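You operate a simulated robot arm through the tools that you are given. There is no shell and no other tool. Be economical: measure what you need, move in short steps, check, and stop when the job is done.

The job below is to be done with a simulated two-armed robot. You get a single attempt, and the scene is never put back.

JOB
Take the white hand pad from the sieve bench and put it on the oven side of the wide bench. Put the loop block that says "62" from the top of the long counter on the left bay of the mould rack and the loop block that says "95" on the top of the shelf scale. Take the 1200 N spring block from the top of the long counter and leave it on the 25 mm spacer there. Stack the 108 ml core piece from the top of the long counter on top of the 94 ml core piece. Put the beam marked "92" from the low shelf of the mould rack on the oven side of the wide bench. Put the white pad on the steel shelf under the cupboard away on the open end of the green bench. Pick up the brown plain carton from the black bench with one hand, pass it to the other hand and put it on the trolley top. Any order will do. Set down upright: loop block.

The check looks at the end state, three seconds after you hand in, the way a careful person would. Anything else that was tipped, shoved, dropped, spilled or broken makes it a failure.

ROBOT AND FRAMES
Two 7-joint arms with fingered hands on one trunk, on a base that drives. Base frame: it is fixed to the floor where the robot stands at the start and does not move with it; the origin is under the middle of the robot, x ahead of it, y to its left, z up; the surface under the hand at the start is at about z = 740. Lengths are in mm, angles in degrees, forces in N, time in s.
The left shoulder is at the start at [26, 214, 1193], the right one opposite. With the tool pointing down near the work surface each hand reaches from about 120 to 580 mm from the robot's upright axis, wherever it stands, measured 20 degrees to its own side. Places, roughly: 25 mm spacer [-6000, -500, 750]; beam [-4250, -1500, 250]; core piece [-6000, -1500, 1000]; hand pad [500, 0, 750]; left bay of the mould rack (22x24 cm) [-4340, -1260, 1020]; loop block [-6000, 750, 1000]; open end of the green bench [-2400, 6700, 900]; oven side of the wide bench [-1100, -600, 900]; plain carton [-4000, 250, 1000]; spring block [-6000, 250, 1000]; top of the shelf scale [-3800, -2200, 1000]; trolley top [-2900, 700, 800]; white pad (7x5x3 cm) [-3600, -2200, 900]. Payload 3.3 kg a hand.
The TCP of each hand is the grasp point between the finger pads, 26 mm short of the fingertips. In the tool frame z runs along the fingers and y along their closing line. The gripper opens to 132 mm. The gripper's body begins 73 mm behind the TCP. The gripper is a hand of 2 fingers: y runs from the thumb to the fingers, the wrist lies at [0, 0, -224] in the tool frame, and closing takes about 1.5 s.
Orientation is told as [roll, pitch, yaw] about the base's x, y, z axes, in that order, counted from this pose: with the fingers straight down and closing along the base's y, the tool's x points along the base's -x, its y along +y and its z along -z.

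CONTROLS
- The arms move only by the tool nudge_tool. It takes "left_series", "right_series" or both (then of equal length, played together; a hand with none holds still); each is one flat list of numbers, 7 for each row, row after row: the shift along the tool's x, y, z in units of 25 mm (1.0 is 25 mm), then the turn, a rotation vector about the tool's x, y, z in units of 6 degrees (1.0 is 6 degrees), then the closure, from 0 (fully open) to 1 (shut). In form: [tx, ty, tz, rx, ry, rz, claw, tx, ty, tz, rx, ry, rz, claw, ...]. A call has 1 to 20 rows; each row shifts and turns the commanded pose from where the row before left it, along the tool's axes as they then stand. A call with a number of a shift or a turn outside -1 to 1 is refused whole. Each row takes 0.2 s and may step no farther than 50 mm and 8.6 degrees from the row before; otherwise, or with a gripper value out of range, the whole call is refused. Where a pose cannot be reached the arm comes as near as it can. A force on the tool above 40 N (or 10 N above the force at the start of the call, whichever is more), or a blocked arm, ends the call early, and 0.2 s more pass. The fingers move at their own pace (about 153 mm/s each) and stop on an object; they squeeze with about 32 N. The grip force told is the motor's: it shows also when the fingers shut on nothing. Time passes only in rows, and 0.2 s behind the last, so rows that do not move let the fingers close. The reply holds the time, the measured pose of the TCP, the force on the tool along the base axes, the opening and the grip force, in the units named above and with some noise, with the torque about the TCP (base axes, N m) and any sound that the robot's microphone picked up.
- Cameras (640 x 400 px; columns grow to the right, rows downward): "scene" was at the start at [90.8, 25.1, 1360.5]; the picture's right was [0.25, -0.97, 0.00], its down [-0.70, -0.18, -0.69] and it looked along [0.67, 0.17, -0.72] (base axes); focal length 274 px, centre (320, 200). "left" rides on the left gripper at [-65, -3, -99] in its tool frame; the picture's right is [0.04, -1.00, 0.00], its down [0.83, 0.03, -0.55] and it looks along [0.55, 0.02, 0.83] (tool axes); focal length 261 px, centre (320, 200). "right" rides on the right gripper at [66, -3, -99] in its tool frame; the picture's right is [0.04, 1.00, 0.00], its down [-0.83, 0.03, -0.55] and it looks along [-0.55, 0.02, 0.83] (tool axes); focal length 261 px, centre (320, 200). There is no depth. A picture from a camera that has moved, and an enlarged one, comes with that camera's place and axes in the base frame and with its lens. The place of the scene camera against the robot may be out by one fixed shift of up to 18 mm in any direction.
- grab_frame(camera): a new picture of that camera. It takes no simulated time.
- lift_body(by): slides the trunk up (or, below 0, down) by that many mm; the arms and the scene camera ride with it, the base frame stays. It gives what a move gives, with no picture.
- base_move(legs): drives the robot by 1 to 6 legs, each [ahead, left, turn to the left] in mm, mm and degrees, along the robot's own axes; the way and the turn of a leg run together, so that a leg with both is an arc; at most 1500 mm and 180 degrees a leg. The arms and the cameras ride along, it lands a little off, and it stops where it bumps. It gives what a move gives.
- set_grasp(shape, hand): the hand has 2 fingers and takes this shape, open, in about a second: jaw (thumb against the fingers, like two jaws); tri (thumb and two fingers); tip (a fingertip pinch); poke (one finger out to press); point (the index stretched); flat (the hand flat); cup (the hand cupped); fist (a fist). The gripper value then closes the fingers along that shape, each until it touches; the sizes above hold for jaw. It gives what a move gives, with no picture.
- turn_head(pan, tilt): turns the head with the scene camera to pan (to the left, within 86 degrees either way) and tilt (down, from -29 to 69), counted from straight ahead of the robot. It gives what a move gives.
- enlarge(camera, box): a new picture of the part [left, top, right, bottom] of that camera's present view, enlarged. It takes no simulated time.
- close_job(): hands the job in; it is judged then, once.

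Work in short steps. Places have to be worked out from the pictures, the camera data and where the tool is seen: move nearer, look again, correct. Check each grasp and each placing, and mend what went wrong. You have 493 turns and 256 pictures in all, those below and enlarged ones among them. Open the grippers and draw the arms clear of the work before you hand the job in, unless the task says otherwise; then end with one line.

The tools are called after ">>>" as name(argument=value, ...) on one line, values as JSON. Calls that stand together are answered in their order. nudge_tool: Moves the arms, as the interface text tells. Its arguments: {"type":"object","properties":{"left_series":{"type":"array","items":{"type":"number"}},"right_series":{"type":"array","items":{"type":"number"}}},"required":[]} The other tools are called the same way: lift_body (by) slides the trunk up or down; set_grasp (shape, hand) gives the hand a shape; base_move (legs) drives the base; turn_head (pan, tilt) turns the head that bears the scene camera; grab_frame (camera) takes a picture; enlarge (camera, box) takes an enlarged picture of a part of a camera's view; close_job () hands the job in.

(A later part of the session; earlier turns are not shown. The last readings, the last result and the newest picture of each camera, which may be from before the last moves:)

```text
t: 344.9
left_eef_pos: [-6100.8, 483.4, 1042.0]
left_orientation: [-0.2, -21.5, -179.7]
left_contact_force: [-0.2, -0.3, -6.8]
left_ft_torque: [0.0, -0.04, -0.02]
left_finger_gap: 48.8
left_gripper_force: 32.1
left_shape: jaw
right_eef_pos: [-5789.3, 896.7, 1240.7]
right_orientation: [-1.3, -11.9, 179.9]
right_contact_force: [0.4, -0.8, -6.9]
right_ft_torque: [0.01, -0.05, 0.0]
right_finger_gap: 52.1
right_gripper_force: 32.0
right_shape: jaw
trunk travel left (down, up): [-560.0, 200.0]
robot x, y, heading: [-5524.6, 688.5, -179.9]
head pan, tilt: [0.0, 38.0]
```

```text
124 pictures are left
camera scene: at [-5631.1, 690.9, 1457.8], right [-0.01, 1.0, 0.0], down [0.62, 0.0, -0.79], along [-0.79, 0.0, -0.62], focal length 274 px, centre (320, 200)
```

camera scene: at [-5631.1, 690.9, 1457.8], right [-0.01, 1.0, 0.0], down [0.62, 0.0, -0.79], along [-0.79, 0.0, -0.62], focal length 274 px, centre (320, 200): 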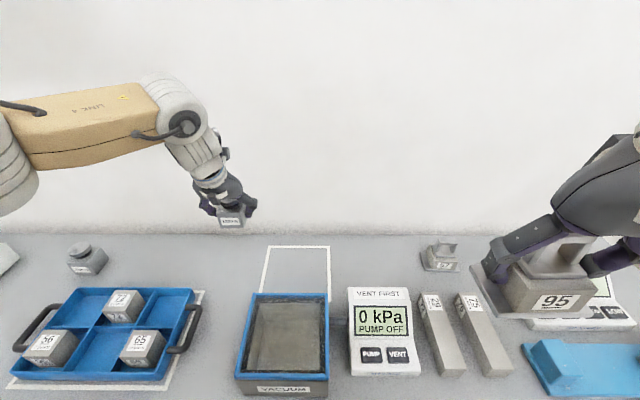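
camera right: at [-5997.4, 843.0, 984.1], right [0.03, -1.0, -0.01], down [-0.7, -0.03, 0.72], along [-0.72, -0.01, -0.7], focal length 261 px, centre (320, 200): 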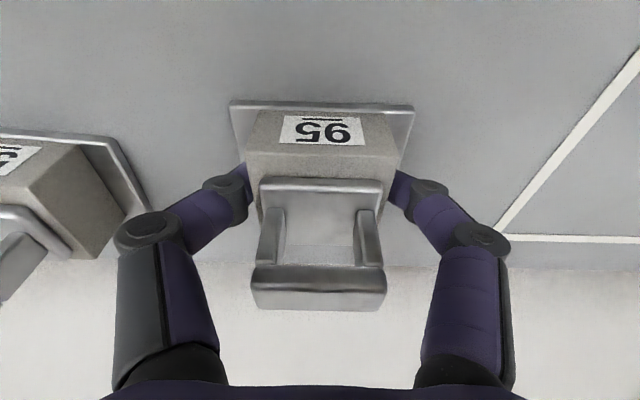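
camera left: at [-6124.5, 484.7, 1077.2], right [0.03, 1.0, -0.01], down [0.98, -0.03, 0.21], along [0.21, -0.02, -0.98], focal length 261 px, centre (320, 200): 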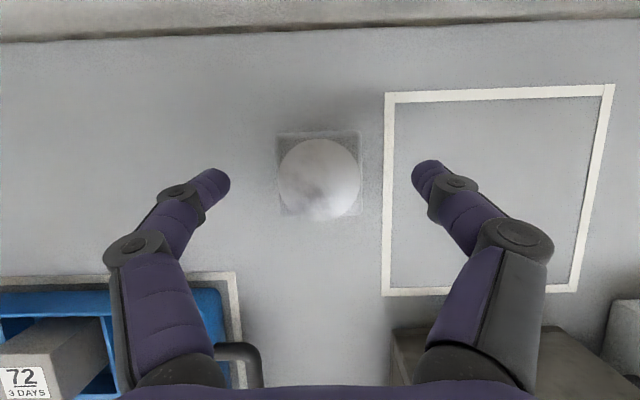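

Held (≈0.7 kg). I retract ~200 mm and slide left to the spacer.

>>> nudge_tool(left_series=[0.93, 0, -0.37, 0, 0, 0, 1, 0.93, 0, -0.37, 0, 0, 0, 1, 0.93, 0, -0.37, 0, 0, 0, 1, 0.93, 0, -0.37, 0, 0, 0, 1, 0.93, 0, -0.37, 0, 0, 0, 1, 0.93, 0, -0.37, 0, 0, 0, 1])

>>> base_move(legs=[[0, 940, 0]])

>>> grab_frame(camera="left")

>>> grab_frame(camera="scene")

```text
t: 346.3
left_eef_pos: [-5951.3, 486.0, 1044.2]
left_orientation: [-0.2, -21.7, -179.6]
left_contact_force: [-0.2, 0.4, -6.3]
left_ft_torque: [0.01, -0.01, 0.01]
left_finger_gap: 48.2
left_gripper_force: 31.7
left_shape: jaw
right_eef_pos: [-5788.3, 896.8, 1241.4]
right_orientation: [-1.3, -12.0, 179.9]
right_contact_force: [0.2, 0.4, -7.2]
right_ft_torque: [0.04, -0.03, 0.03]
right_finger_gap: 52.1
right_gripper_force: 31.9
right_shape: jaw
trunk travel left (down, up): [-560.0, 200.0]
robot x, y, heading: [-5523.1, 685.9, -179.5]
head pan, tilt: [0.0, 38.0]
```

```text
t: 351.3
left_eef_pos: [-5941.0, -477.4, 1042.9]
left_orientation: [-0.1, -21.6, -179.2]
left_contact_force: [-0.3, 0.5, -7.2]
left_ft_torque: [0.01, -0.03, 0.0]
left_finger_gap: 48.4
left_gripper_force: 32.1
left_shape: jaw
right_eef_pos: [-5781.5, -65.3, 1241.3]
right_orientation: [-1.4, -11.9, -179.6]
right_contact_force: [-0.2, 0.0, -5.3]
right_ft_torque: [-0.01, -0.02, -0.01]
right_finger_gap: 52.4
right_gripper_force: 31.7
right_shape: jaw
trunk travel left (down, up): [-560.0, 200.0]
robot x, y, heading: [-5517.5, -273.5, -179.1]
head pan, tilt: [0.0, 38.0]
```

```text
123 pictures are left
camera left: at [-5965.1, -476.9, 1159.5], right [0.03, 1.0, -0.01], down [0.98, -0.02, 0.21], along [0.21, -0.02, -0.98], focal length 261 px, centre (320, 200)
```

left: 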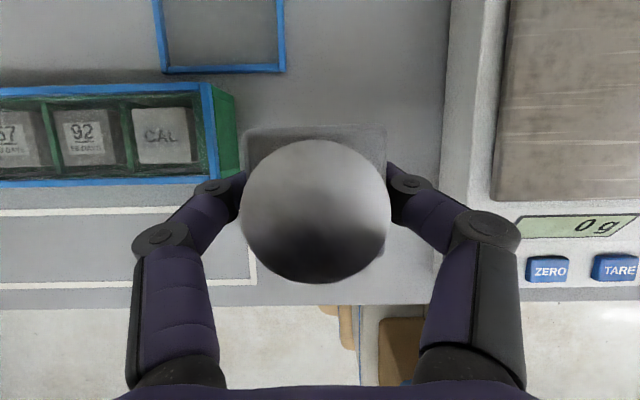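

```text
122 pictures are left
camera scene: at [-5621.9, -270.4, 1457.9], right [-0.01, 1.0, 0.0], down [0.62, 0.01, -0.79], along [-0.79, -0.01, -0.62], focal length 274 px, centre (320, 200)
```

scene: 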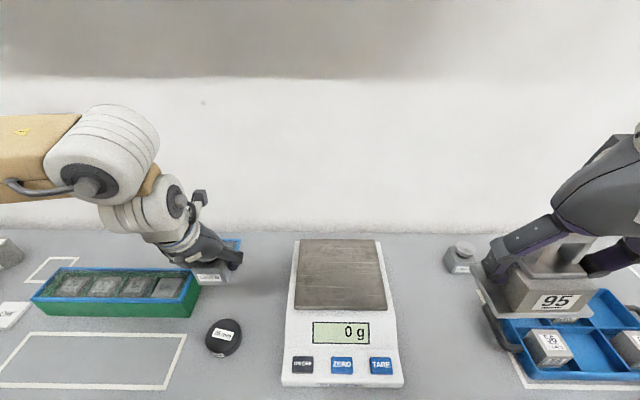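

I shift the held block 80 mm right to see the spacer with the hand camera.

>>> nudge_tool(left_series=[0, -0.9, 0, 0, 0, 0, 1, 0, -0.9, 0, 0, 0, 0, 1, 0, -0.9, 0, 0, 0, 0, 1, 0, -0.9, 0, 0, 0, 0, 1, 0, 0, 0, 0, 0, 0, 1])

>>> grab_frame(camera="left")

```text
t: 352.5
left_eef_pos: [-5941.0, -387.0, 1043.6]
left_orientation: [-0.2, -21.6, -179.2]
left_contact_force: [0.1, -0.2, -6.1]
left_ft_torque: [0.0, -0.06, 0.03]
left_finger_gap: 48.4
left_gripper_force: 31.5
left_shape: jaw
right_eef_pos: [-5782.1, -65.8, 1241.2]
right_orientation: [-1.4, -11.9, -179.6]
right_contact_force: [-0.2, -0.4, -5.8]
right_ft_torque: [-0.01, -0.05, 0.0]
right_finger_gap: 52.2
right_gripper_force: 31.7
right_shape: jaw
trunk travel left (down, up): [-560.0, 200.0]
robot x, y, heading: [-5516.0, -269.3, -179.3]
head pan, tilt: [0.0, 38.0]
```

```text
121 pictures are left
camera left: at [-5965.7, -386.3, 1160.3], right [0.03, 1.0, -0.01], down [0.98, -0.02, 0.21], along [0.21, -0.02, -0.98], focal length 261 px, centre (320, 200)
```

left: 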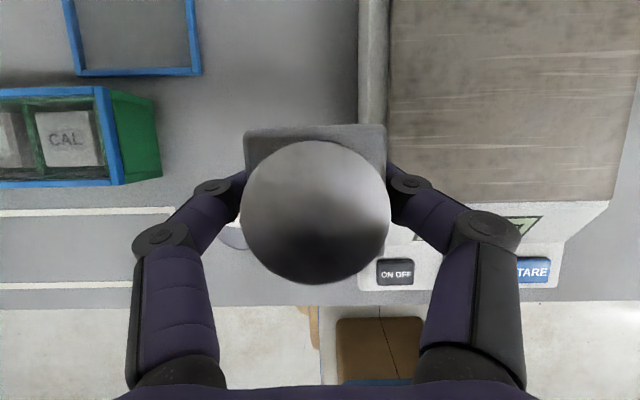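

>>> nudge_tool(left_series=[0.93, 0, -0.37, 0, 0, 0, 1, 0.93, 0, -0.37, 0, 0, 0, 1, 0.93, 0, -0.37, 0, 0, 0, 1, 0.93, 0, -0.37, 0, 0, 0, 1, 0.93, 0, -0.37, 0, 0, 0, 1])

>>> grab_frame(camera="left")

```text
t: 353.7
left_eef_pos: [-5816.5, -385.3, 1045.8]
left_orientation: [-0.2, -21.5, -179.2]
left_contact_force: [1.1, -0.1, -6.5]
left_ft_torque: [-0.03, -0.07, -0.03]
left_finger_gap: 48.3
left_gripper_force: 32.4
left_shape: jaw
right_eef_pos: [-5780.5, -66.0, 1242.2]
right_orientation: [-1.3, -11.9, -179.7]
right_contact_force: [0.2, 0.2, -6.4]
right_ft_torque: [0.03, -0.02, -0.03]
right_finger_gap: 52.3
right_gripper_force: 31.7
right_shape: jaw
trunk travel left (down, up): [-560.0, 200.0]
robot x, y, heading: [-5516.4, -272.5, -179.5]
head pan, tilt: [0.0, 38.0]
```

```text
120 pictures are left
camera left: at [-5841.4, -384.9, 1160.7], right [0.03, 1.0, -0.01], down [0.98, -0.02, 0.21], along [0.21, -0.02, -0.98], focal length 261 px, centre (320, 200)
```

left: 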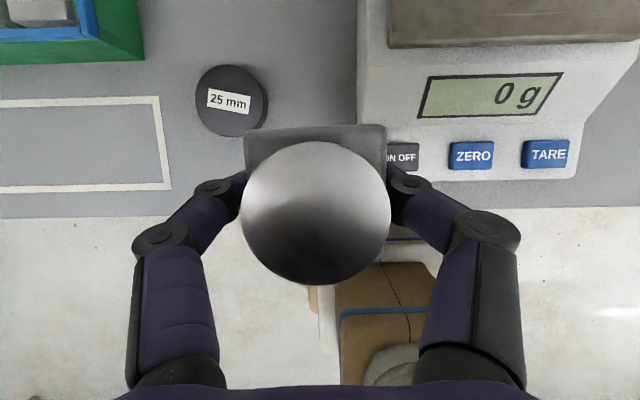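

Spacer centre ≈[-5887,-480]. I bring the block over it and lower most of the way.

>>> nudge_tool(left_series=[-0.61, 0.95, 0.245, 0, 0, 0, 1, -0.61, 0.95, 0.245, 0, 0, 0, 1, -0.61, 0.95, 0.245, 0, 0, 0, 1, -0.61, 0.95, 0.245, 0, 0, 0, 1, 0, 0, 0, 0, 0, 0, 1])

>>> lift_body(by=-110)

>>> enlarge(camera="scene", box=[150, 240, 300, 380])

```text
t: 354.9
left_eef_pos: [-5881.6, -482.4, 1044.1]
left_orientation: [-0.2, -21.6, -179.3]
left_contact_force: [0.1, 0.6, -6.5]
left_ft_torque: [-0.01, -0.04, -0.03]
left_finger_gap: 48.1
left_gripper_force: 31.2
left_shape: jaw
right_eef_pos: [-5781.6, -64.4, 1239.0]
right_orientation: [-1.3, -12.0, -179.8]
right_contact_force: [0.7, 0.1, -5.8]
right_ft_torque: [0.0, -0.04, -0.01]
right_finger_gap: 52.2
right_gripper_force: 32.2
right_shape: jaw
trunk travel left (down, up): [-560.0, 200.0]
robot x, y, heading: [-5510.9, -272.8, -179.2]
head pan, tilt: [0.0, 38.0]
```

```text
t: 356.3
left_eef_pos: [-5881.5, -481.5, 933.2]
left_orientation: [-0.2, -21.6, -179.3]
left_contact_force: [0.5, -0.1, -6.4]
left_ft_torque: [0.02, -0.05, 0.0]
left_finger_gap: 48.3
left_gripper_force: 32.4
left_shape: jaw
right_eef_pos: [-5780.7, -66.0, 1131.2]
right_orientation: [-1.3, -12.0, -179.7]
right_contact_force: [1.3, -0.9, -6.7]
right_ft_torque: [-0.01, -0.05, 0.0]
right_finger_gap: 52.3
right_gripper_force: 31.9
right_shape: jaw
trunk travel left (down, up): [-450.0, 310.0]
robot x, y, heading: [-5515.5, -271.7, -179.4]
head pan, tilt: [0.0, 38.0]
```

```text
2.86 times, centred on (225, 310) of scene
camera zoom: at [-5629.1, -270.1, 1347.8], right [-0.01, 1.0, 0.0], down [0.62, 0.01, -0.79], along [-0.79, -0.01, -0.62], focal length 784 px, centre (591, -114)
```

zoom: 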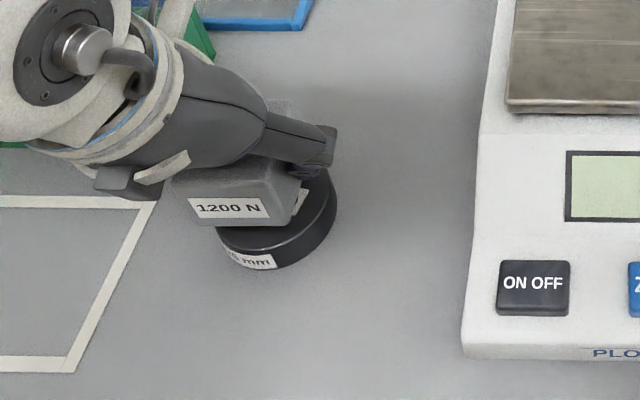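

Scene and hand views disagree on lateral alignment; I check with the hand camera again.

>>> grab_frame(camera="left")

>>> enlarge(camera="scene", box=[180, 270, 260, 350])

```text
118 pictures are left
camera left: at [-5905.4, -481.1, 1049.5], right [0.03, 1.0, -0.01], down [0.98, -0.02, 0.21], along [0.21, -0.02, -0.98], focal length 261 px, centre (320, 200)
```

left: 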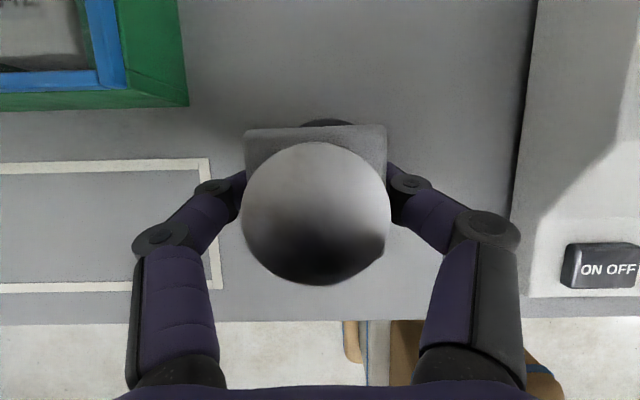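

```text
5.00 times, centred on (220, 310) of scene
camera zoom: at [-5629.1, -270.1, 1347.8], right [-0.01, 1.0, 0.0], down [0.62, 0.01, -0.79], along [-0.79, -0.01, -0.62], focal length 1371 px, centre (820, -350)
```

zoom: 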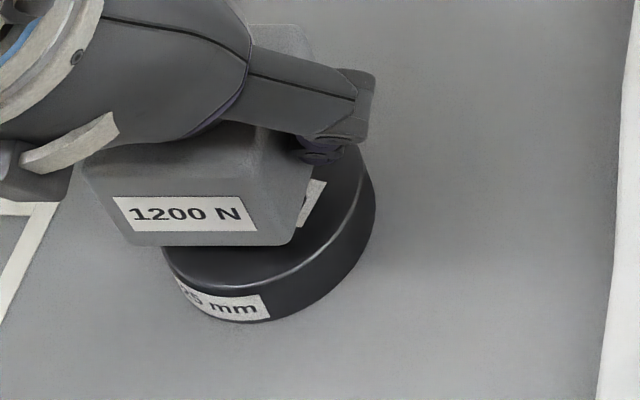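

Parallax explains most; the block is ~6 mm left of the spacer centre. I correct that and lower.

>>> nudge_tool(left_series=[0, -0.24, 0, 0, 0, 0, 1, 0, 0, 0, 0, 0, 0, 1])

>>> lift_body(by=-12)

>>> enlarge(camera="scene", box=[180, 260, 260, 340])

```text
t: 356.9
left_eef_pos: [-5881.6, -477.0, 933.9]
left_orientation: [-0.2, -21.6, -179.3]
left_contact_force: [0.7, 0.0, -7.1]
left_ft_torque: [0.0, -0.01, 0.02]
left_finger_gap: 48.0
left_gripper_force: 31.6
left_shape: jaw
right_eef_pos: [-5782.8, -64.7, 1129.2]
right_orientation: [-1.3, -11.9, -179.7]
right_contact_force: [0.3, 0.6, -6.2]
right_ft_torque: [0.03, -0.02, 0.01]
right_finger_gap: 52.7
right_gripper_force: 31.7
right_shape: jaw
trunk travel left (down, up): [-450.0, 310.0]
robot x, y, heading: [-5512.9, -273.3, -179.5]
head pan, tilt: [0.0, 38.0]
```

```text
t: 357.5
left_eef_pos: [-5881.1, -476.0, 922.1]
left_orientation: [-0.2, -21.6, -179.3]
left_contact_force: [-0.9, -0.3, -6.1]
left_ft_torque: [0.0, -0.01, 0.01]
left_finger_gap: 47.8
left_gripper_force: 32.0
left_shape: jaw
right_eef_pos: [-5780.7, -65.5, 1117.8]
right_orientation: [-1.3, -12.0, -179.7]
right_contact_force: [0.8, -0.1, -7.3]
right_ft_torque: [-0.02, -0.03, 0.02]
right_finger_gap: 51.9
right_gripper_force: 31.6
right_shape: jaw
trunk travel left (down, up): [-438.0, 322.0]
robot x, y, heading: [-5515.5, -274.7, -179.4]
head pan, tilt: [0.0, 38.0]
```

```text
5.00 times, centred on (220, 300) of scene
camera zoom: at [-5630.2, -270.0, 1335.6], right [-0.01, 1.0, 0.0], down [0.62, 0.01, -0.79], along [-0.79, -0.01, -0.62], focal length 1371 px, centre (820, -300)
```

zoom: 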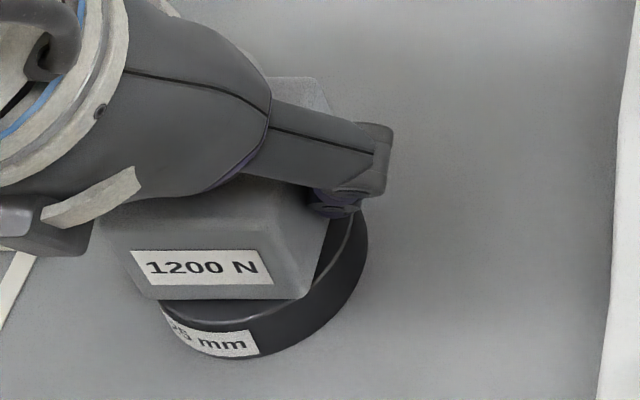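

Good within ~3 mm. Small nudge right and creep down.

>>> nudge_tool(left_series=[0, -0.1, 0, 0, 0, 0, 1, 0, 0, 0, 0, 0, 0, 1])

>>> lift_body(by=-3)

>>> lift_body(by=-2)

>>> lift_body(by=-2)

```text
t: 358.1
left_eef_pos: [-5881.1, -473.2, 921.3]
left_orientation: [-0.2, -21.6, -179.2]
left_contact_force: [-0.6, -0.2, -6.1]
left_ft_torque: [0.02, -0.05, 0.01]
left_finger_gap: 48.6
left_gripper_force: 31.9
left_shape: jaw
right_eef_pos: [-5781.7, -65.2, 1118.9]
right_orientation: [-1.4, -11.8, -179.7]
right_contact_force: [-0.1, 0.4, -6.6]
right_ft_torque: [0.03, -0.07, -0.01]
right_finger_gap: 51.9
right_gripper_force: 32.0
right_shape: jaw
trunk travel left (down, up): [-438.0, 322.0]
robot x, y, heading: [-5516.2, -275.0, -179.4]
head pan, tilt: [0.0, 38.0]
```

```text
t: 358.6
left_eef_pos: [-5881.0, -473.4, 919.7]
left_orientation: [-0.2, -21.7, -179.4]
left_contact_force: [0.4, -1.0, 2.4]
left_ft_torque: [0.0, 0.0, 0.01]
left_finger_gap: 48.4
left_gripper_force: 31.8
left_shape: jaw
right_eef_pos: [-5781.4, -64.8, 1116.2]
right_orientation: [-1.3, -12.0, -179.8]
right_contact_force: [-0.4, 0.4, -7.0]
right_ft_torque: [0.0, -0.01, -0.01]
right_finger_gap: 52.2
right_gripper_force: 31.8
right_shape: jaw
trunk travel left (down, up): [-436.0, 325.0]
robot x, y, heading: [-5512.3, -276.2, -179.5]
head pan, tilt: [0.0, 38.0]
```

```text
t: 359.1
left_eef_pos: [-5880.9, -472.5, 917.5]
left_orientation: [-0.2, -21.8, -179.2]
left_contact_force: [-0.1, -0.5, 16.0]
left_ft_torque: [-0.05, 0.1, 0.03]
left_finger_gap: 48.6
left_gripper_force: 32.1
left_shape: jaw
right_eef_pos: [-5780.7, -64.4, 1114.4]
right_orientation: [-1.3, -12.0, -179.7]
right_contact_force: [0.8, 0.4, -6.2]
right_ft_torque: [0.03, -0.01, 0.0]
right_finger_gap: 52.1
right_gripper_force: 32.4
right_shape: jaw
trunk travel left (down, up): [-434.0, 327.0]
robot x, y, heading: [-5519.1, -268.7, -179.2]
head pan, tilt: [0.0, 38.0]
```

```text
t: 359.7
left_eef_pos: [-5881.7, -472.5, 917.3]
left_orientation: [-0.2, -22.0, -179.2]
left_contact_force: [-3.7, -1.8, 31.9]
left_ft_torque: [-0.02, 0.24, -0.01]
left_finger_gap: 49.5
left_gripper_force: 32.4
left_shape: jaw
right_eef_pos: [-5780.6, -65.0, 1111.4]
right_orientation: [-1.3, -12.0, -179.8]
right_contact_force: [0.5, -0.2, -6.7]
right_ft_torque: [0.03, -0.02, -0.01]
right_finger_gap: 52.1
right_gripper_force: 31.7
right_shape: jaw
trunk travel left (down, up): [-432.0, 329.0]
robot x, y, heading: [-5515.5, -277.6, -179.2]
head pan, tilt: [0.0, 38.0]
```

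Firm contact. I unload 2 mm, open, and raise.

>>> lift_body(by=2)

>>> nudge_tool(left_series=[0, 0, 0, 0, 0, 0, 0.58, 0, 0, 0, 0, 0, 0, 0.5, 0, 0, 0, 0, 0, 0, 0.4, 0, 0, 0, 0, 0, 0, 0.35])

>>> lift_body(by=150)

>>> nudge_tool(left_series=[0.93, 0, -0.37, 0, 0, 0, 0.3, 0.93, 0, -0.37, 0, 0, 0, 0, 0.93, 0, -0.37, 0, 0, 0, 0, 0.93, 0, -0.37, 0, 0, 0, 0])

>>> enlarge(camera="scene", box=[140, 240, 320, 400])

```text
t: 360.2
left_eef_pos: [-5880.3, -472.9, 917.1]
left_orientation: [-0.2, -21.6, -179.4]
left_contact_force: [-6.6, 0.2, 24.0]
left_ft_torque: [0.04, 0.27, -0.04]
left_finger_gap: 49.6
left_gripper_force: 31.7
left_shape: jaw
right_eef_pos: [-5781.0, -63.8, 1112.6]
right_orientation: [-1.4, -11.9, -179.7]
right_contact_force: [-0.3, -0.2, -6.7]
right_ft_torque: [0.03, -0.02, 0.02]
right_finger_gap: 52.1
right_gripper_force: 32.2
right_shape: jaw
trunk travel left (down, up): [-434.0, 327.0]
robot x, y, heading: [-5518.4, -271.9, -179.6]
head pan, tilt: [0.0, 38.0]
```

```text
t: 361.2
left_eef_pos: [-5880.6, -471.7, 916.6]
left_orientation: [-0.2, -21.5, -179.3]
left_contact_force: [0.5, 0.2, 1.1]
left_ft_torque: [0.0, 0.01, 0.01]
left_finger_gap: 85.5
left_gripper_force: 0.1
left_shape: jaw
right_eef_pos: [-5782.3, -65.8, 1113.7]
right_orientation: [-1.3, -12.0, -179.6]
right_contact_force: [0.0, -0.2, -5.3]
right_ft_torque: [-0.02, -0.02, 0.01]
right_finger_gap: 52.1
right_gripper_force: 32.1
right_shape: jaw
trunk travel left (down, up): [-434.0, 327.0]
robot x, y, heading: [-5518.8, -276.2, -179.4]
head pan, tilt: [0.0, 38.0]
```

```text
t: 362.9
left_eef_pos: [-5881.9, -473.5, 1065.9]
left_orientation: [-0.2, -21.6, -179.3]
left_contact_force: [-0.1, 0.3, 0.4]
left_ft_torque: [0.0, 0.01, 0.0]
left_finger_gap: 85.5
left_gripper_force: 0.0
left_shape: jaw
right_eef_pos: [-5781.7, -66.0, 1263.6]
right_orientation: [-1.3, -12.0, -179.7]
right_contact_force: [-1.0, 0.3, -6.6]
right_ft_torque: [0.01, 0.0, 0.0]
right_finger_gap: 52.5
right_gripper_force: 31.7
right_shape: jaw
trunk travel left (down, up): [-584.0, 177.0]
robot x, y, heading: [-5512.6, -273.4, -179.4]
head pan, tilt: [0.0, 38.0]
```

```text
t: 363.9
left_eef_pos: [-5823.7, -452.2, 1060.9]
left_orientation: [-0.1, -21.4, -179.3]
left_contact_force: [0.0, 0.2, 0.7]
left_ft_torque: [0.0, -0.02, -0.03]
left_finger_gap: 131.6
left_gripper_force: 0.1
left_shape: jaw
left hand out of reach, approached as far as the arm can: row 2, 3, 4
right_eef_pos: [-5781.3, -63.3, 1264.1]
right_orientation: [-1.3, -12.0, -179.7]
right_contact_force: [-0.2, 0.1, -6.7]
right_ft_torque: [-0.03, -0.06, -0.01]
right_finger_gap: 52.2
right_gripper_force: 31.8
right_shape: jaw
trunk travel left (down, up): [-584.0, 177.0]
robot x, y, heading: [-5515.2, -278.8, -179.4]
head pan, tilt: [0.0, 38.0]
```

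```text
2.50 times, centred on (230, 320) of scene
camera zoom: at [-5620.4, -269.2, 1481.0], right [-0.01, 1.0, 0.0], down [0.62, 0.01, -0.79], along [-0.79, -0.01, -0.62], focal length 686 px, centre (545, -100)
```

zoom: 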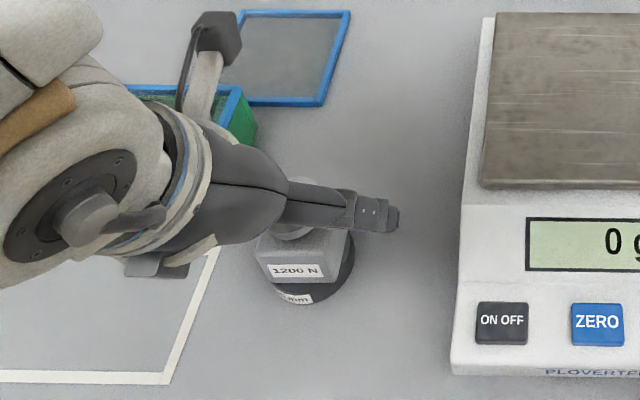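

The spring block stands on the spacer. Now the beam "92" on the rack's low shelf. I level the left hand, drive back to the rack and look low.

>>> base_move(legs=[[-350, 0, 0], [0, 1150, 0], [0, 0, 90], [0, 0, 90]])

>>> nudge_tool(left_series=[0, 0, -0.6, 0, 0.9, 0, 0, 0, 0, -0.6, 0, 0.9, 0, 0, 0, 0, -0.6, 0, 0.9, 0, 0, 0, 0, -0.6, 0, 0.88, 0, 0, 0, 0, -0.6, 0, 0, 0, 0])

>>> turn_head(pan=0, tilt=50)

>>> grab_frame(camera="scene")

```text
t: 379.2
left_eef_pos: [-4846.9, -1236.6, 1060.7]
left_orientation: [0.0, -21.4, -2.0]
left_contact_force: [0.6, -0.2, -0.2]
left_ft_torque: [-0.05, 0.01, 0.01]
left_finger_gap: 131.7
left_gripper_force: 0.0
left_shape: jaw
right_eef_pos: [-4908.6, -1621.0, 1263.6]
right_orientation: [-1.4, -12.0, -2.5]
right_contact_force: [0.1, 1.0, -5.9]
right_ft_torque: [-0.04, 0.04, 0.02]
right_finger_gap: 52.0
right_gripper_force: 31.9
right_shape: jaw
trunk travel left (down, up): [-584.0, 177.0]
robot x, y, heading: [-5167.9, -1402.1, -2.2]
head pan, tilt: [0.0, 38.0]
```

```text
t: 380.4
left_eef_pos: [-4862.0, -1235.3, 1134.0]
left_orientation: [-0.1, 0.1, -2.1]
left_contact_force: [-0.5, 0.8, 0.0]
left_ft_torque: [0.0, 0.03, 0.03]
left_finger_gap: 132.0
left_gripper_force: 0.2
left_shape: jaw
right_eef_pos: [-4909.0, -1620.6, 1263.4]
right_orientation: [-1.2, -12.0, -2.4]
right_contact_force: [-0.3, -0.1, -7.1]
right_ft_torque: [0.03, 0.05, 0.0]
right_finger_gap: 51.8
right_gripper_force: 32.6
right_shape: jaw
trunk travel left (down, up): [-584.0, 177.0]
robot x, y, heading: [-5163.8, -1400.3, -1.9]
head pan, tilt: [0.0, 38.0]
```

```text
t: 381.1
left_eef_pos: [-4862.0, -1235.6, 1133.5]
left_orientation: [-0.1, 0.1, -2.1]
left_contact_force: [0.5, -0.1, -0.7]
left_ft_torque: [-0.04, 0.01, 0.03]
left_finger_gap: 131.5
left_gripper_force: 0.1
left_shape: jaw
right_eef_pos: [-4908.6, -1620.7, 1263.2]
right_orientation: [-1.3, -11.8, -2.5]
right_contact_force: [-0.2, 0.3, -6.6]
right_ft_torque: [-0.01, 0.0, 0.07]
right_finger_gap: 52.1
right_gripper_force: 32.2
right_shape: jaw
trunk travel left (down, up): [-584.0, 177.0]
robot x, y, heading: [-5166.5, -1400.2, -2.1]
head pan, tilt: [0.0, 50.0]
```

```text
114 pictures are left
camera scene: at [-5079.6, -1398.8, 1463.9], right [-0.04, -1.0, 0.0], down [-0.77, 0.03, -0.64], along [0.64, -0.02, -0.77], focal length 274 px, centre (320, 200)
```

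scene: 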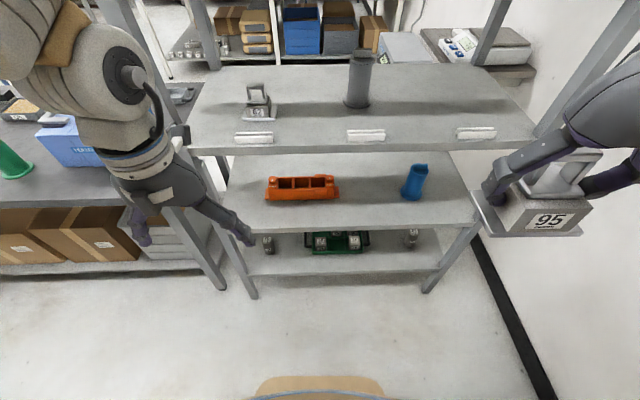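

The low shelf holds a green tray with pieces and two cylinders. I lower the trunk to look in.

>>> lift_body(by=-480)

>>> turn_head(pan=0, tilt=38)

>>> grab_frame(camera="scene")

```text
refused: -480 is not a number from -400 to 400
```

```text
t: 381.9
left_eef_pos: [-4860.5, -1235.4, 1133.6]
left_orientation: [-0.1, 0.0, -2.1]
left_contact_force: [-0.2, 0.4, -0.2]
left_ft_torque: [-0.02, 0.01, 0.01]
left_finger_gap: 131.7
left_gripper_force: 0.0
left_shape: jaw
right_eef_pos: [-4908.2, -1621.6, 1262.5]
right_orientation: [-1.3, -12.0, -2.3]
right_contact_force: [-0.4, 1.0, -7.1]
right_ft_torque: [0.0, 0.03, -0.04]
right_finger_gap: 52.0
right_gripper_force: 31.8
right_shape: jaw
trunk travel left (down, up): [-584.0, 177.0]
robot x, y, heading: [-5161.5, -1402.7, -1.9]
head pan, tilt: [0.0, 38.0]
```

```text
113 pictures are left
camera scene: at [-5070.5, -1399.1, 1481.0], right [-0.04, -1.0, 0.0], down [-0.62, 0.02, -0.79], along [0.79, -0.03, -0.62], focal length 274 px, centre (320, 200)
```

scene: 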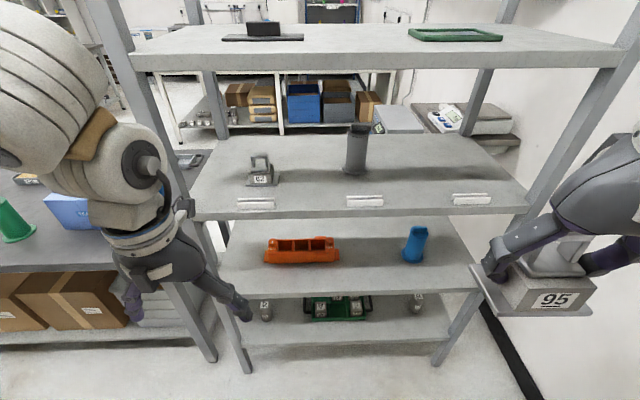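

>>> lift_body(by=-400)

>>> turn_head(pan=0, tilt=40)

>>> grab_frame(camera="scene")

```text
t: 385.7
left_eef_pos: [-4860.8, -1235.9, 733.8]
left_orientation: [0.0, 0.1, -1.9]
left_contact_force: [-0.7, -0.2, -0.1]
left_ft_torque: [0.01, 0.01, 0.04]
left_finger_gap: 131.6
left_gripper_force: 0.0
left_shape: jaw
right_eef_pos: [-4908.4, -1620.3, 862.8]
right_orientation: [-1.3, -12.1, -2.4]
right_contact_force: [-0.6, 0.0, -6.3]
right_ft_torque: [-0.02, 0.06, -0.02]
right_finger_gap: 51.7
right_gripper_force: 32.1
right_shape: jaw
trunk travel left (down, up): [-184.0, 577.0]
robot x, y, heading: [-5162.6, -1401.3, -2.1]
head pan, tilt: [0.0, 38.0]
```

```text
t: 386.3
left_eef_pos: [-4861.5, -1235.0, 733.5]
left_orientation: [0.0, 0.0, -2.1]
left_contact_force: [-0.7, -0.2, 0.1]
left_ft_torque: [0.02, -0.02, -0.01]
left_finger_gap: 132.1
left_gripper_force: 0.0
left_shape: jaw
right_eef_pos: [-4909.0, -1619.9, 863.1]
right_orientation: [-1.2, -11.9, -2.4]
right_contact_force: [0.2, 0.6, -7.2]
right_ft_torque: [-0.01, 0.0, 0.0]
right_finger_gap: 51.9
right_gripper_force: 31.5
right_shape: jaw
trunk travel left (down, up): [-184.0, 577.0]
robot x, y, heading: [-5159.4, -1400.7, -1.9]
head pan, tilt: [0.0, 40.0]
```

```text
112 pictures are left
camera scene: at [-5009.7, -1401.2, 1073.8], right [-0.04, -1.0, 0.0], down [-0.64, 0.02, -0.77], along [0.77, -0.03, -0.64], focal length 274 px, centre (320, 200)
```

scene: 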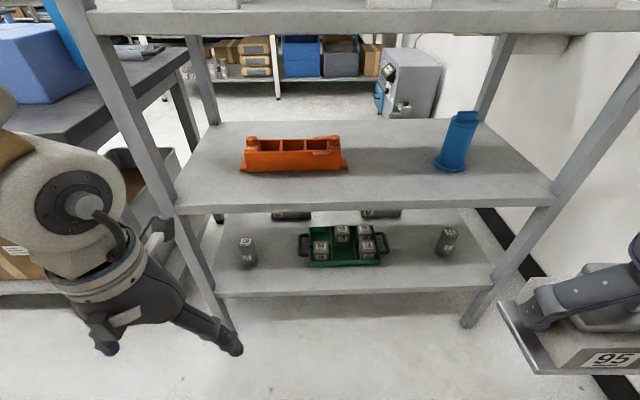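

Two beams lie at the back of the low shelf. Zoom for markings.

>>> enlarge(camera="scene", box=[210, 195, 470, 300])

```text
2.46 times, centred on (340, 248) of scene
camera zoom: at [-5009.7, -1401.2, 1073.8], right [-0.04, -1.0, 0.0], down [-0.64, 0.02, -0.77], along [0.77, -0.03, -0.64], focal length 675 px, centre (271, 83)
```

zoom: 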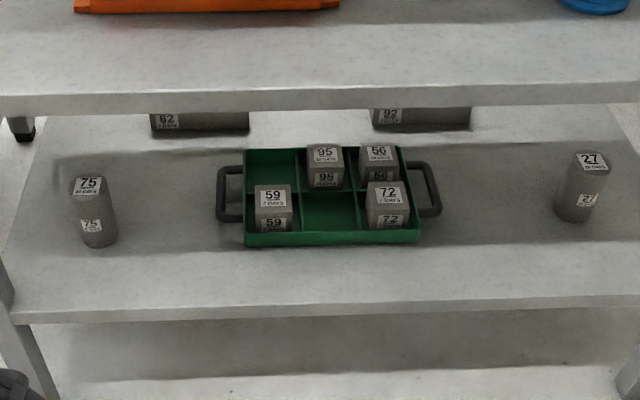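

Beam 92 is the right one at ≈[-4185,-1686], nearer the rack's other (+x) side, where I must go anyway with 95. I raise up, turn, and go back around by the known path.

>>> lift_body(by=400)

>>> base_move(legs=[[0, 0, -90], [0, 0, -88], [0, -1450, 0], [0, -1450, 0], [0, -740, 0]])

```text
t: 390.1
left_eef_pos: [-4860.6, -1236.5, 1133.4]
left_orientation: [-0.1, 0.0, -2.2]
left_contact_force: [0.2, -0.2, -0.1]
left_ft_torque: [0.0, 0.03, -0.04]
left_finger_gap: 132.0
left_gripper_force: 0.1
left_shape: jaw
right_eef_pos: [-4908.8, -1620.4, 1264.5]
right_orientation: [-1.4, -11.8, -2.4]
right_contact_force: [-0.3, -0.4, -6.1]
right_ft_torque: [0.01, 0.02, -0.02]
right_finger_gap: 52.0
right_gripper_force: 31.6
right_shape: jaw
trunk travel left (down, up): [-584.0, 177.0]
robot x, y, heading: [-5160.4, -1401.4, -1.7]
head pan, tilt: [0.0, 40.0]
```

```text
t: 415.2
left_eef_pos: [-5483.6, 2039.7, 1132.7]
left_orientation: [0.0, 0.0, -179.5]
left_contact_force: [0.2, 0.3, 0.5]
left_ft_torque: [0.0, 0.02, -0.02]
left_finger_gap: 131.9
left_gripper_force: 0.0
left_shape: jaw
right_eef_pos: [-5454.0, 2427.1, 1263.5]
right_orientation: [-1.3, -11.9, -179.9]
right_contact_force: [0.4, 0.7, -7.1]
right_ft_torque: [0.0, -0.05, -0.02]
right_finger_gap: 51.6
right_gripper_force: 31.8
right_shape: jaw
trunk travel left (down, up): [-584.0, 177.0]
robot x, y, heading: [-5186.1, 2218.1, -179.7]
head pan, tilt: [0.0, 40.0]
```

>>> base_move(legs=[[-1450, 0, 0], [-1430, 0, 0], [0, 1380, 0]])

>>> base_move(legs=[[0, 380, 0], [70, 170, 0], [70, 160, 0]])

```text
t: 435.5
left_eef_pos: [-2616.9, 655.3, 1133.2]
left_orientation: [-0.2, -0.1, -179.9]
left_contact_force: [0.9, 0.2, -0.6]
left_ft_torque: [-0.02, -0.02, -0.03]
left_finger_gap: 132.3
left_gripper_force: 0.1
left_shape: jaw
right_eef_pos: [-2585.9, 1042.0, 1263.2]
right_orientation: [-1.5, -12.0, 179.8]
right_contact_force: [-0.3, 0.0, -6.4]
right_ft_torque: [-0.02, -0.07, 0.01]
right_finger_gap: 51.6
right_gripper_force: 32.1
right_shape: jaw
trunk travel left (down, up): [-584.0, 177.0]
robot x, y, heading: [-2319.0, 834.6, -179.9]
head pan, tilt: [0.0, 40.0]
```

```text
t: 440.1
left_eef_pos: [-2757.8, -61.2, 1133.1]
left_orientation: [-0.2, 0.1, -179.7]
left_contact_force: [0.6, 0.2, -0.4]
left_ft_torque: [-0.01, -0.02, 0.02]
left_finger_gap: 132.0
left_gripper_force: 0.0
left_shape: jaw
right_eef_pos: [-2727.0, 325.7, 1264.5]
right_orientation: [-1.4, -11.9, 180.1]
right_contact_force: [-0.1, -0.2, -6.6]
right_ft_torque: [0.01, -0.04, -0.01]
right_finger_gap: 51.4
right_gripper_force: 31.4
right_shape: jaw
trunk travel left (down, up): [-584.0, 177.0]
robot x, y, heading: [-2461.1, 115.9, -179.5]
head pan, tilt: [0.0, 40.0]
```

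>>> base_move(legs=[[600, 20, 0]])

>>> turn_head(pan=60, tilt=25)

>>> grab_frame(camera="scene")

```text
t: 443.5
left_eef_pos: [-3355.6, -77.8, 1133.7]
left_orientation: [-0.1, 0.1, 179.9]
left_contact_force: [-0.5, 0.6, -1.1]
left_ft_torque: [0.01, -0.02, -0.01]
left_finger_gap: 131.9
left_gripper_force: 0.0
left_shape: jaw
right_eef_pos: [-3320.9, 308.6, 1263.4]
right_orientation: [-1.2, -11.8, 179.4]
right_contact_force: [-0.8, -0.3, -6.4]
right_ft_torque: [0.0, -0.04, 0.0]
right_finger_gap: 51.4
right_gripper_force: 31.7
right_shape: jaw
trunk travel left (down, up): [-584.0, 177.0]
robot x, y, heading: [-3061.6, 95.2, 179.9]
head pan, tilt: [0.0, 40.0]
```

```text
t: 444.8
left_eef_pos: [-3356.4, -78.0, 1132.6]
left_orientation: [-0.1, -0.1, 179.7]
left_contact_force: [0.0, -0.2, -0.3]
left_ft_torque: [0.01, 0.0, 0.0]
left_finger_gap: 132.1
left_gripper_force: 0.0
left_shape: jaw
right_eef_pos: [-3319.4, 310.0, 1263.1]
right_orientation: [-1.3, -11.8, 179.4]
right_contact_force: [-1.2, -0.3, -5.8]
right_ft_torque: [0.0, -0.05, -0.03]
right_finger_gap: 51.5
right_gripper_force: 31.7
right_shape: jaw
trunk travel left (down, up): [-584.0, 177.0]
robot x, y, heading: [-3060.4, 99.0, 179.8]
head pan, tilt: [60.0, 25.0]
```

```text
110 pictures are left
camera scene: at [-3122.6, 22.0, 1501.4], right [-0.86, 0.5, 0.0], down [0.21, 0.37, -0.91], along [-0.46, -0.78, -0.42], focal length 274 px, centre (320, 200)
```

scene: 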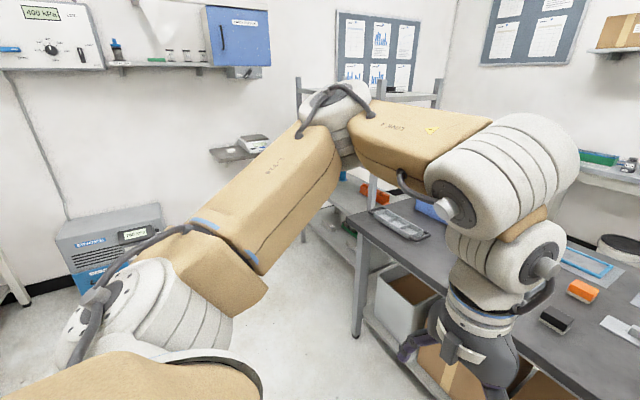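

Floor is open toward the wall shelf with the scale under the blue cupboard. I slide left to y≈-1000 and look.

>>> base_move(legs=[[50, 1050, 0]])

>>> turn_head(pan=75, tilt=25)

>>> grab_frame(camera="scene")

```text
t: 450.2
left_eef_pos: [-3402.0, -1136.3, 1133.3]
left_orientation: [-0.1, 0.0, -179.7]
left_contact_force: [-0.3, 0.1, -0.2]
left_ft_torque: [0.01, 0.05, -0.01]
left_finger_gap: 132.0
left_gripper_force: 0.1
left_shape: jaw
right_eef_pos: [-3370.2, -748.4, 1263.0]
right_orientation: [-1.4, -11.8, 179.9]
right_contact_force: [-0.2, 0.3, -6.6]
right_ft_torque: [-0.02, -0.03, 0.01]
right_finger_gap: 51.3
right_gripper_force: 32.0
right_shape: jaw
trunk travel left (down, up): [-584.0, 177.0]
robot x, y, heading: [-3106.3, -957.7, -179.6]
head pan, tilt: [60.0, 25.0]
```

```text
t: 451.0
left_eef_pos: [-3402.6, -1135.0, 1132.5]
left_orientation: [-0.1, -0.1, -179.7]
left_contact_force: [0.0, 0.5, -0.1]
left_ft_torque: [0.03, 0.01, 0.0]
left_finger_gap: 132.0
left_gripper_force: 0.1
left_shape: jaw
right_eef_pos: [-3370.2, -748.2, 1263.7]
right_orientation: [-1.3, -11.9, 179.9]
right_contact_force: [-0.6, -0.2, -6.2]
right_ft_torque: [-0.03, -0.02, 0.0]
right_finger_gap: 51.4
right_gripper_force: 32.2
right_shape: jaw
trunk travel left (down, up): [-584.0, 177.0]
robot x, y, heading: [-3104.2, -959.3, -179.6]
head pan, tilt: [75.0, 25.0]
```

```text
109 pictures are left
camera scene: at [-3148.0, -1042.2, 1501.4], right [-0.97, 0.25, 0.0], down [0.11, 0.41, -0.91], along [-0.23, -0.88, -0.42], focal length 274 px, centre (320, 200)
```

scene: 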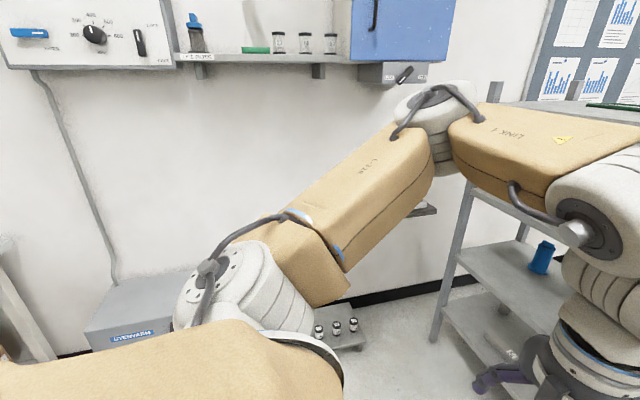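

I turn to face the wall (−y) for a proper view of the shelf.

>>> base_move(legs=[[0, 0, 89]])

>>> turn_head(pan=-20, tilt=20)

>>> grab_frame(camera="scene")

```text
t: 455.2
left_eef_pos: [-2933.4, -1256.9, 1134.4]
left_orientation: [-0.2, 0.0, -90.3]
left_contact_force: [0.1, 0.2, -0.3]
left_ft_torque: [0.03, -0.01, -0.01]
left_finger_gap: 132.1
left_gripper_force: 0.0
left_shape: jaw
right_eef_pos: [-3319.7, -1220.4, 1265.7]
right_orientation: [-1.5, -11.9, -90.8]
right_contact_force: [-0.4, -0.5, -6.8]
right_ft_torque: [0.02, 0.01, 0.03]
right_finger_gap: 51.3
right_gripper_force: 31.7
right_shape: jaw
trunk travel left (down, up): [-584.0, 177.0]
robot x, y, heading: [-3109.0, -956.4, -90.3]
head pan, tilt: [75.0, 25.0]
```

```text
t: 456.9
left_eef_pos: [-2932.5, -1256.5, 1133.3]
left_orientation: [-0.1, -0.1, -90.4]
left_contact_force: [-0.2, 0.1, 0.0]
left_ft_torque: [0.01, 0.01, 0.01]
left_finger_gap: 132.0
left_gripper_force: 0.0
left_shape: jaw
right_eef_pos: [-3320.3, -1220.3, 1262.7]
right_orientation: [-1.3, -11.8, -90.8]
right_contact_force: [0.9, -0.1, -6.2]
right_ft_torque: [0.04, -0.03, 0.02]
right_finger_gap: 51.4
right_gripper_force: 32.0
right_shape: jaw
trunk travel left (down, up): [-584.0, 177.0]
robot x, y, heading: [-3105.1, -962.6, -90.5]
head pan, tilt: [-20.0, 20.0]
```

```text
108 pictures are left
camera scene: at [-3144.7, -1053.4, 1509.4], right [-0.94, 0.35, 0.0], down [0.12, 0.32, -0.94], along [-0.33, -0.88, -0.34], focal length 274 px, centre (320, 200)
```

scene: 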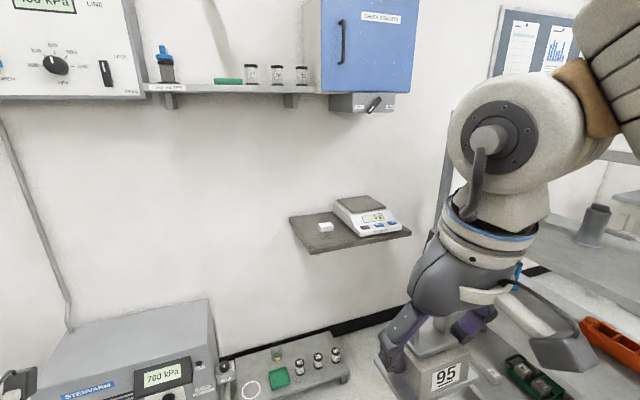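

I see the steel shelf with the scale (≈[-3840,-2245]) and the white pad (≈[-3612,-2228]); a low gauge platform on the floor limits approach to robot y≈-1700. I move closer.

>>> base_move(legs=[[500, -200, 0.4]])

>>> turn_head(pan=-30, tilt=35)

>>> grab_frame(camera="scene")

```text
t: 460.0
left_eef_pos: [-3130.5, -1754.1, 1133.7]
left_orientation: [-0.1, 0.1, -90.1]
left_contact_force: [0.0, -1.2, 0.7]
left_ft_torque: [0.0, 0.01, 0.02]
left_finger_gap: 132.1
left_gripper_force: 0.1
left_shape: jaw
right_eef_pos: [-3519.1, -1720.3, 1264.3]
right_orientation: [-1.3, -11.9, -90.4]
right_contact_force: [0.0, -0.8, -5.5]
right_ft_torque: [0.04, -0.01, -0.01]
right_finger_gap: 51.3
right_gripper_force: 32.0
right_shape: jaw
trunk travel left (down, up): [-584.0, 177.0]
robot x, y, heading: [-3304.2, -1459.4, -90.2]
head pan, tilt: [-20.0, 20.0]
```

```text
t: 460.8
left_eef_pos: [-3131.1, -1752.6, 1134.1]
left_orientation: [-0.1, 0.1, -90.0]
left_contact_force: [0.6, 0.2, 0.0]
left_ft_torque: [0.02, 0.01, 0.0]
left_finger_gap: 131.8
left_gripper_force: 0.1
left_shape: jaw
right_eef_pos: [-3518.3, -1718.7, 1263.6]
right_orientation: [-1.5, -11.9, -90.4]
right_contact_force: [-0.2, -0.2, -6.2]
right_ft_torque: [0.01, -0.01, -0.03]
right_finger_gap: 51.4
right_gripper_force: 31.7
right_shape: jaw
trunk travel left (down, up): [-584.0, 177.0]
robot x, y, heading: [-3307.1, -1455.3, -90.0]
head pan, tilt: [-30.0, 35.0]
```

```text
107 pictures are left
camera scene: at [-3355.7, -1539.9, 1485.7], right [-0.87, 0.5, 0.0], down [0.29, 0.5, -0.82], along [-0.41, -0.71, -0.57], focal length 274 px, centre (320, 200)
```

scene: 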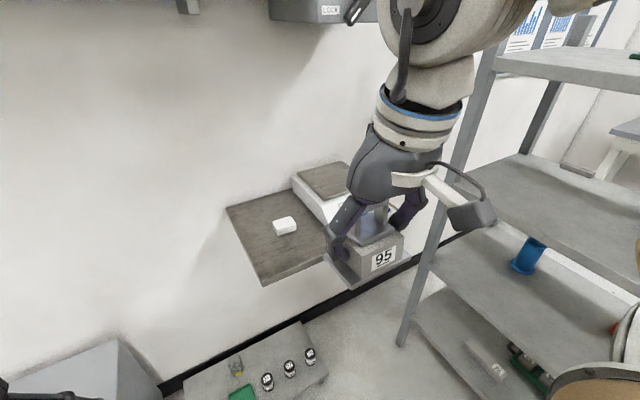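

Triangulated: scale platform ≈[-3800,-2234,1005], pad ≈[-3575,-2130,955], shelf front y≈-1980. I drive to y≈-1680, lower the right hand and extend it forward before sliding right.

>>> base_move(legs=[[220, 0, 0]])

>>> nudge_tool(right_series=[0.2, 0, 0.97, -0.12, 0, 0, 1, 0.2, 0, 0.97, -0.12, 0, 0, 1, 0.2, 0, 0.97, 0, 0, 0, 1, 0.2, 0, 0.97, 0, 0, 0, 1, 0.2, 0, 0.97, 0, 0, 0, 1, 0.2, 0, 0.97, 0, 0, 0, 1])

>>> nudge_tool(right_series=[-0.97, 0, 0.2, 0, 0, 0, 1, -0.97, 0, 0.2, 0, 0, 0, 1, -0.97, 0, 0.2, 0, 0, 0, 1, -0.97, 0, 0.2, 0, 0, 0, 1, -0.97, 0, 0.2, 0, 0, 0, 1, -0.97, 0, 0.2, 0, 0, 0, 1, -0.97, 0, 0.2, 0, 0, 0, 1, -0.97, 0, 0.2, 0, 0, 0, 1, -0.97, 0, 0.2, 0, 0, 0, 1, -0.97, 0, 0.2, 0, 0, 0, 1])

>>> grab_frame(camera="scene")

```text
t: 462.4
left_eef_pos: [-3133.5, -1973.7, 1132.9]
left_orientation: [-0.1, 0.1, -90.4]
left_contact_force: [-0.4, -0.4, -0.2]
left_ft_torque: [0.02, -0.04, 0.0]
left_finger_gap: 132.0
left_gripper_force: 0.2
left_shape: jaw
right_eef_pos: [-3520.2, -1936.3, 1264.4]
right_orientation: [-1.3, -11.9, -90.7]
right_contact_force: [-0.5, -0.3, -6.0]
right_ft_torque: [0.05, -0.01, 0.02]
right_finger_gap: 51.3
right_gripper_force: 32.1
right_shape: jaw
trunk travel left (down, up): [-584.0, 177.0]
robot x, y, heading: [-3304.2, -1674.3, -90.5]
head pan, tilt: [-30.0, 35.0]
```

```text
t: 463.9
left_eef_pos: [-3132.5, -1972.3, 1133.8]
left_orientation: [-0.1, 0.0, -90.4]
left_contact_force: [-0.4, 0.5, -0.1]
left_ft_torque: [0.0, -0.01, 0.0]
left_finger_gap: 132.3
left_gripper_force: 0.0
left_shape: jaw
right_eef_pos: [-3520.0, -1937.1, 1189.9]
right_orientation: [0.1, -11.9, -90.8]
right_contact_force: [-0.4, 0.0, -5.8]
right_ft_torque: [0.04, -0.01, -0.02]
right_finger_gap: 51.4
right_gripper_force: 32.4
right_shape: jaw
right hand out of reach, approached as far as the arm can: row 4, 5, 6
trunk travel left (down, up): [-584.0, 177.0]
robot x, y, heading: [-3305.0, -1676.6, -90.3]
head pan, tilt: [-30.0, 35.0]
```

```text
t: 466.1
left_eef_pos: [-3131.6, -1973.1, 1132.8]
left_orientation: [-0.1, 0.1, -90.4]
left_contact_force: [-0.2, 0.0, -0.1]
left_ft_torque: [-0.01, 0.02, -0.01]
left_finger_gap: 132.2
left_gripper_force: 0.0
left_shape: jaw
right_eef_pos: [-3522.6, -2189.2, 1192.2]
right_orientation: [0.1, -11.9, -90.6]
right_contact_force: [-0.3, -0.6, -6.5]
right_ft_torque: [0.02, 0.02, 0.02]
right_finger_gap: 51.4
right_gripper_force: 32.2
right_shape: jaw
trunk travel left (down, up): [-584.0, 177.0]
robot x, y, heading: [-3304.6, -1673.8, -90.6]
head pan, tilt: [-30.0, 35.0]
```

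```text
106 pictures are left
camera scene: at [-3356.4, -1759.5, 1485.5], right [-0.86, 0.51, 0.0], down [0.29, 0.5, -0.82], along [-0.41, -0.71, -0.57], focal length 274 px, centre (320, 200)
```

scene: 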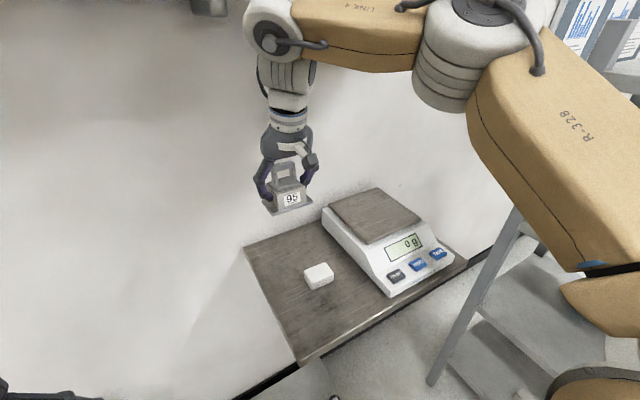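

Arm is extended with room; the rack's near post is at x≈-4110. I slide right 275 mm to bring 95 over the scale.

>>> base_move(legs=[[0, -275, 0]])

>>> grab_frame(camera="scene")

>>> grab_frame(camera="right")

```text
t: 467.4
left_eef_pos: [-3261.9, -1968.4, 1133.1]
left_orientation: [-0.6, 0.0, -90.2]
left_contact_force: [-0.3, 0.8, -0.2]
left_ft_torque: [-0.01, -0.01, 0.01]
left_finger_gap: 131.8
left_gripper_force: 0.2
left_shape: jaw
right_eef_pos: [-3638.8, -2178.9, 1191.1]
right_orientation: [-1.3, -11.5, -88.1]
right_contact_force: [0.0, 0.8, -7.2]
right_ft_torque: [0.05, -0.04, -0.04]
right_finger_gap: 51.1
right_gripper_force: 32.2
right_shape: jaw
trunk travel left (down, up): [-584.0, 177.0]
robot x, y, heading: [-3441.3, -1675.3, -90.2]
head pan, tilt: [-30.0, 35.0]
stopped in leg 1: the robot was blocked; the commanded pose is now the measured one
```

```text
105 pictures are left
camera scene: at [-3483.9, -1754.9, 1486.2], right [-0.86, 0.5, 0.0], down [0.28, 0.49, -0.82], along [-0.42, -0.71, -0.57], focal length 274 px, centre (320, 200)
```

scene: 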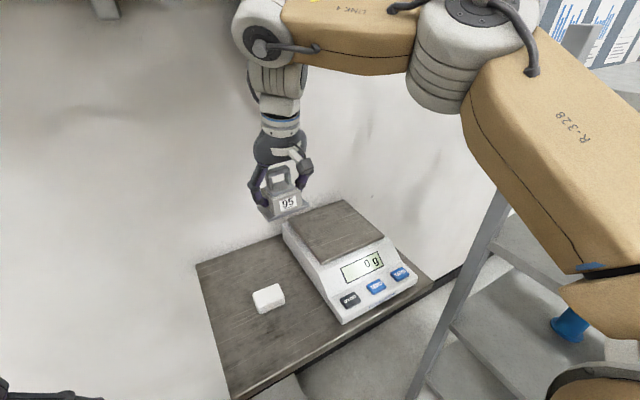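

```text
104 pictures are left
camera right: at [-3643.0, -2096.7, 1274.6], right [1.0, 0.07, -0.03], down [0.07, -0.7, 0.71], along [0.03, -0.71, -0.71], focal length 261 px, centre (320, 200)
```

right: 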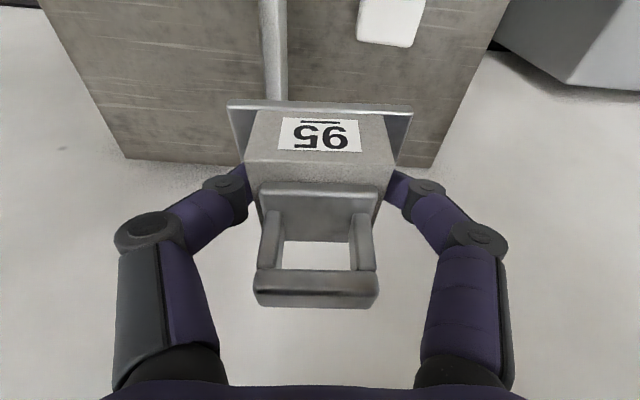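

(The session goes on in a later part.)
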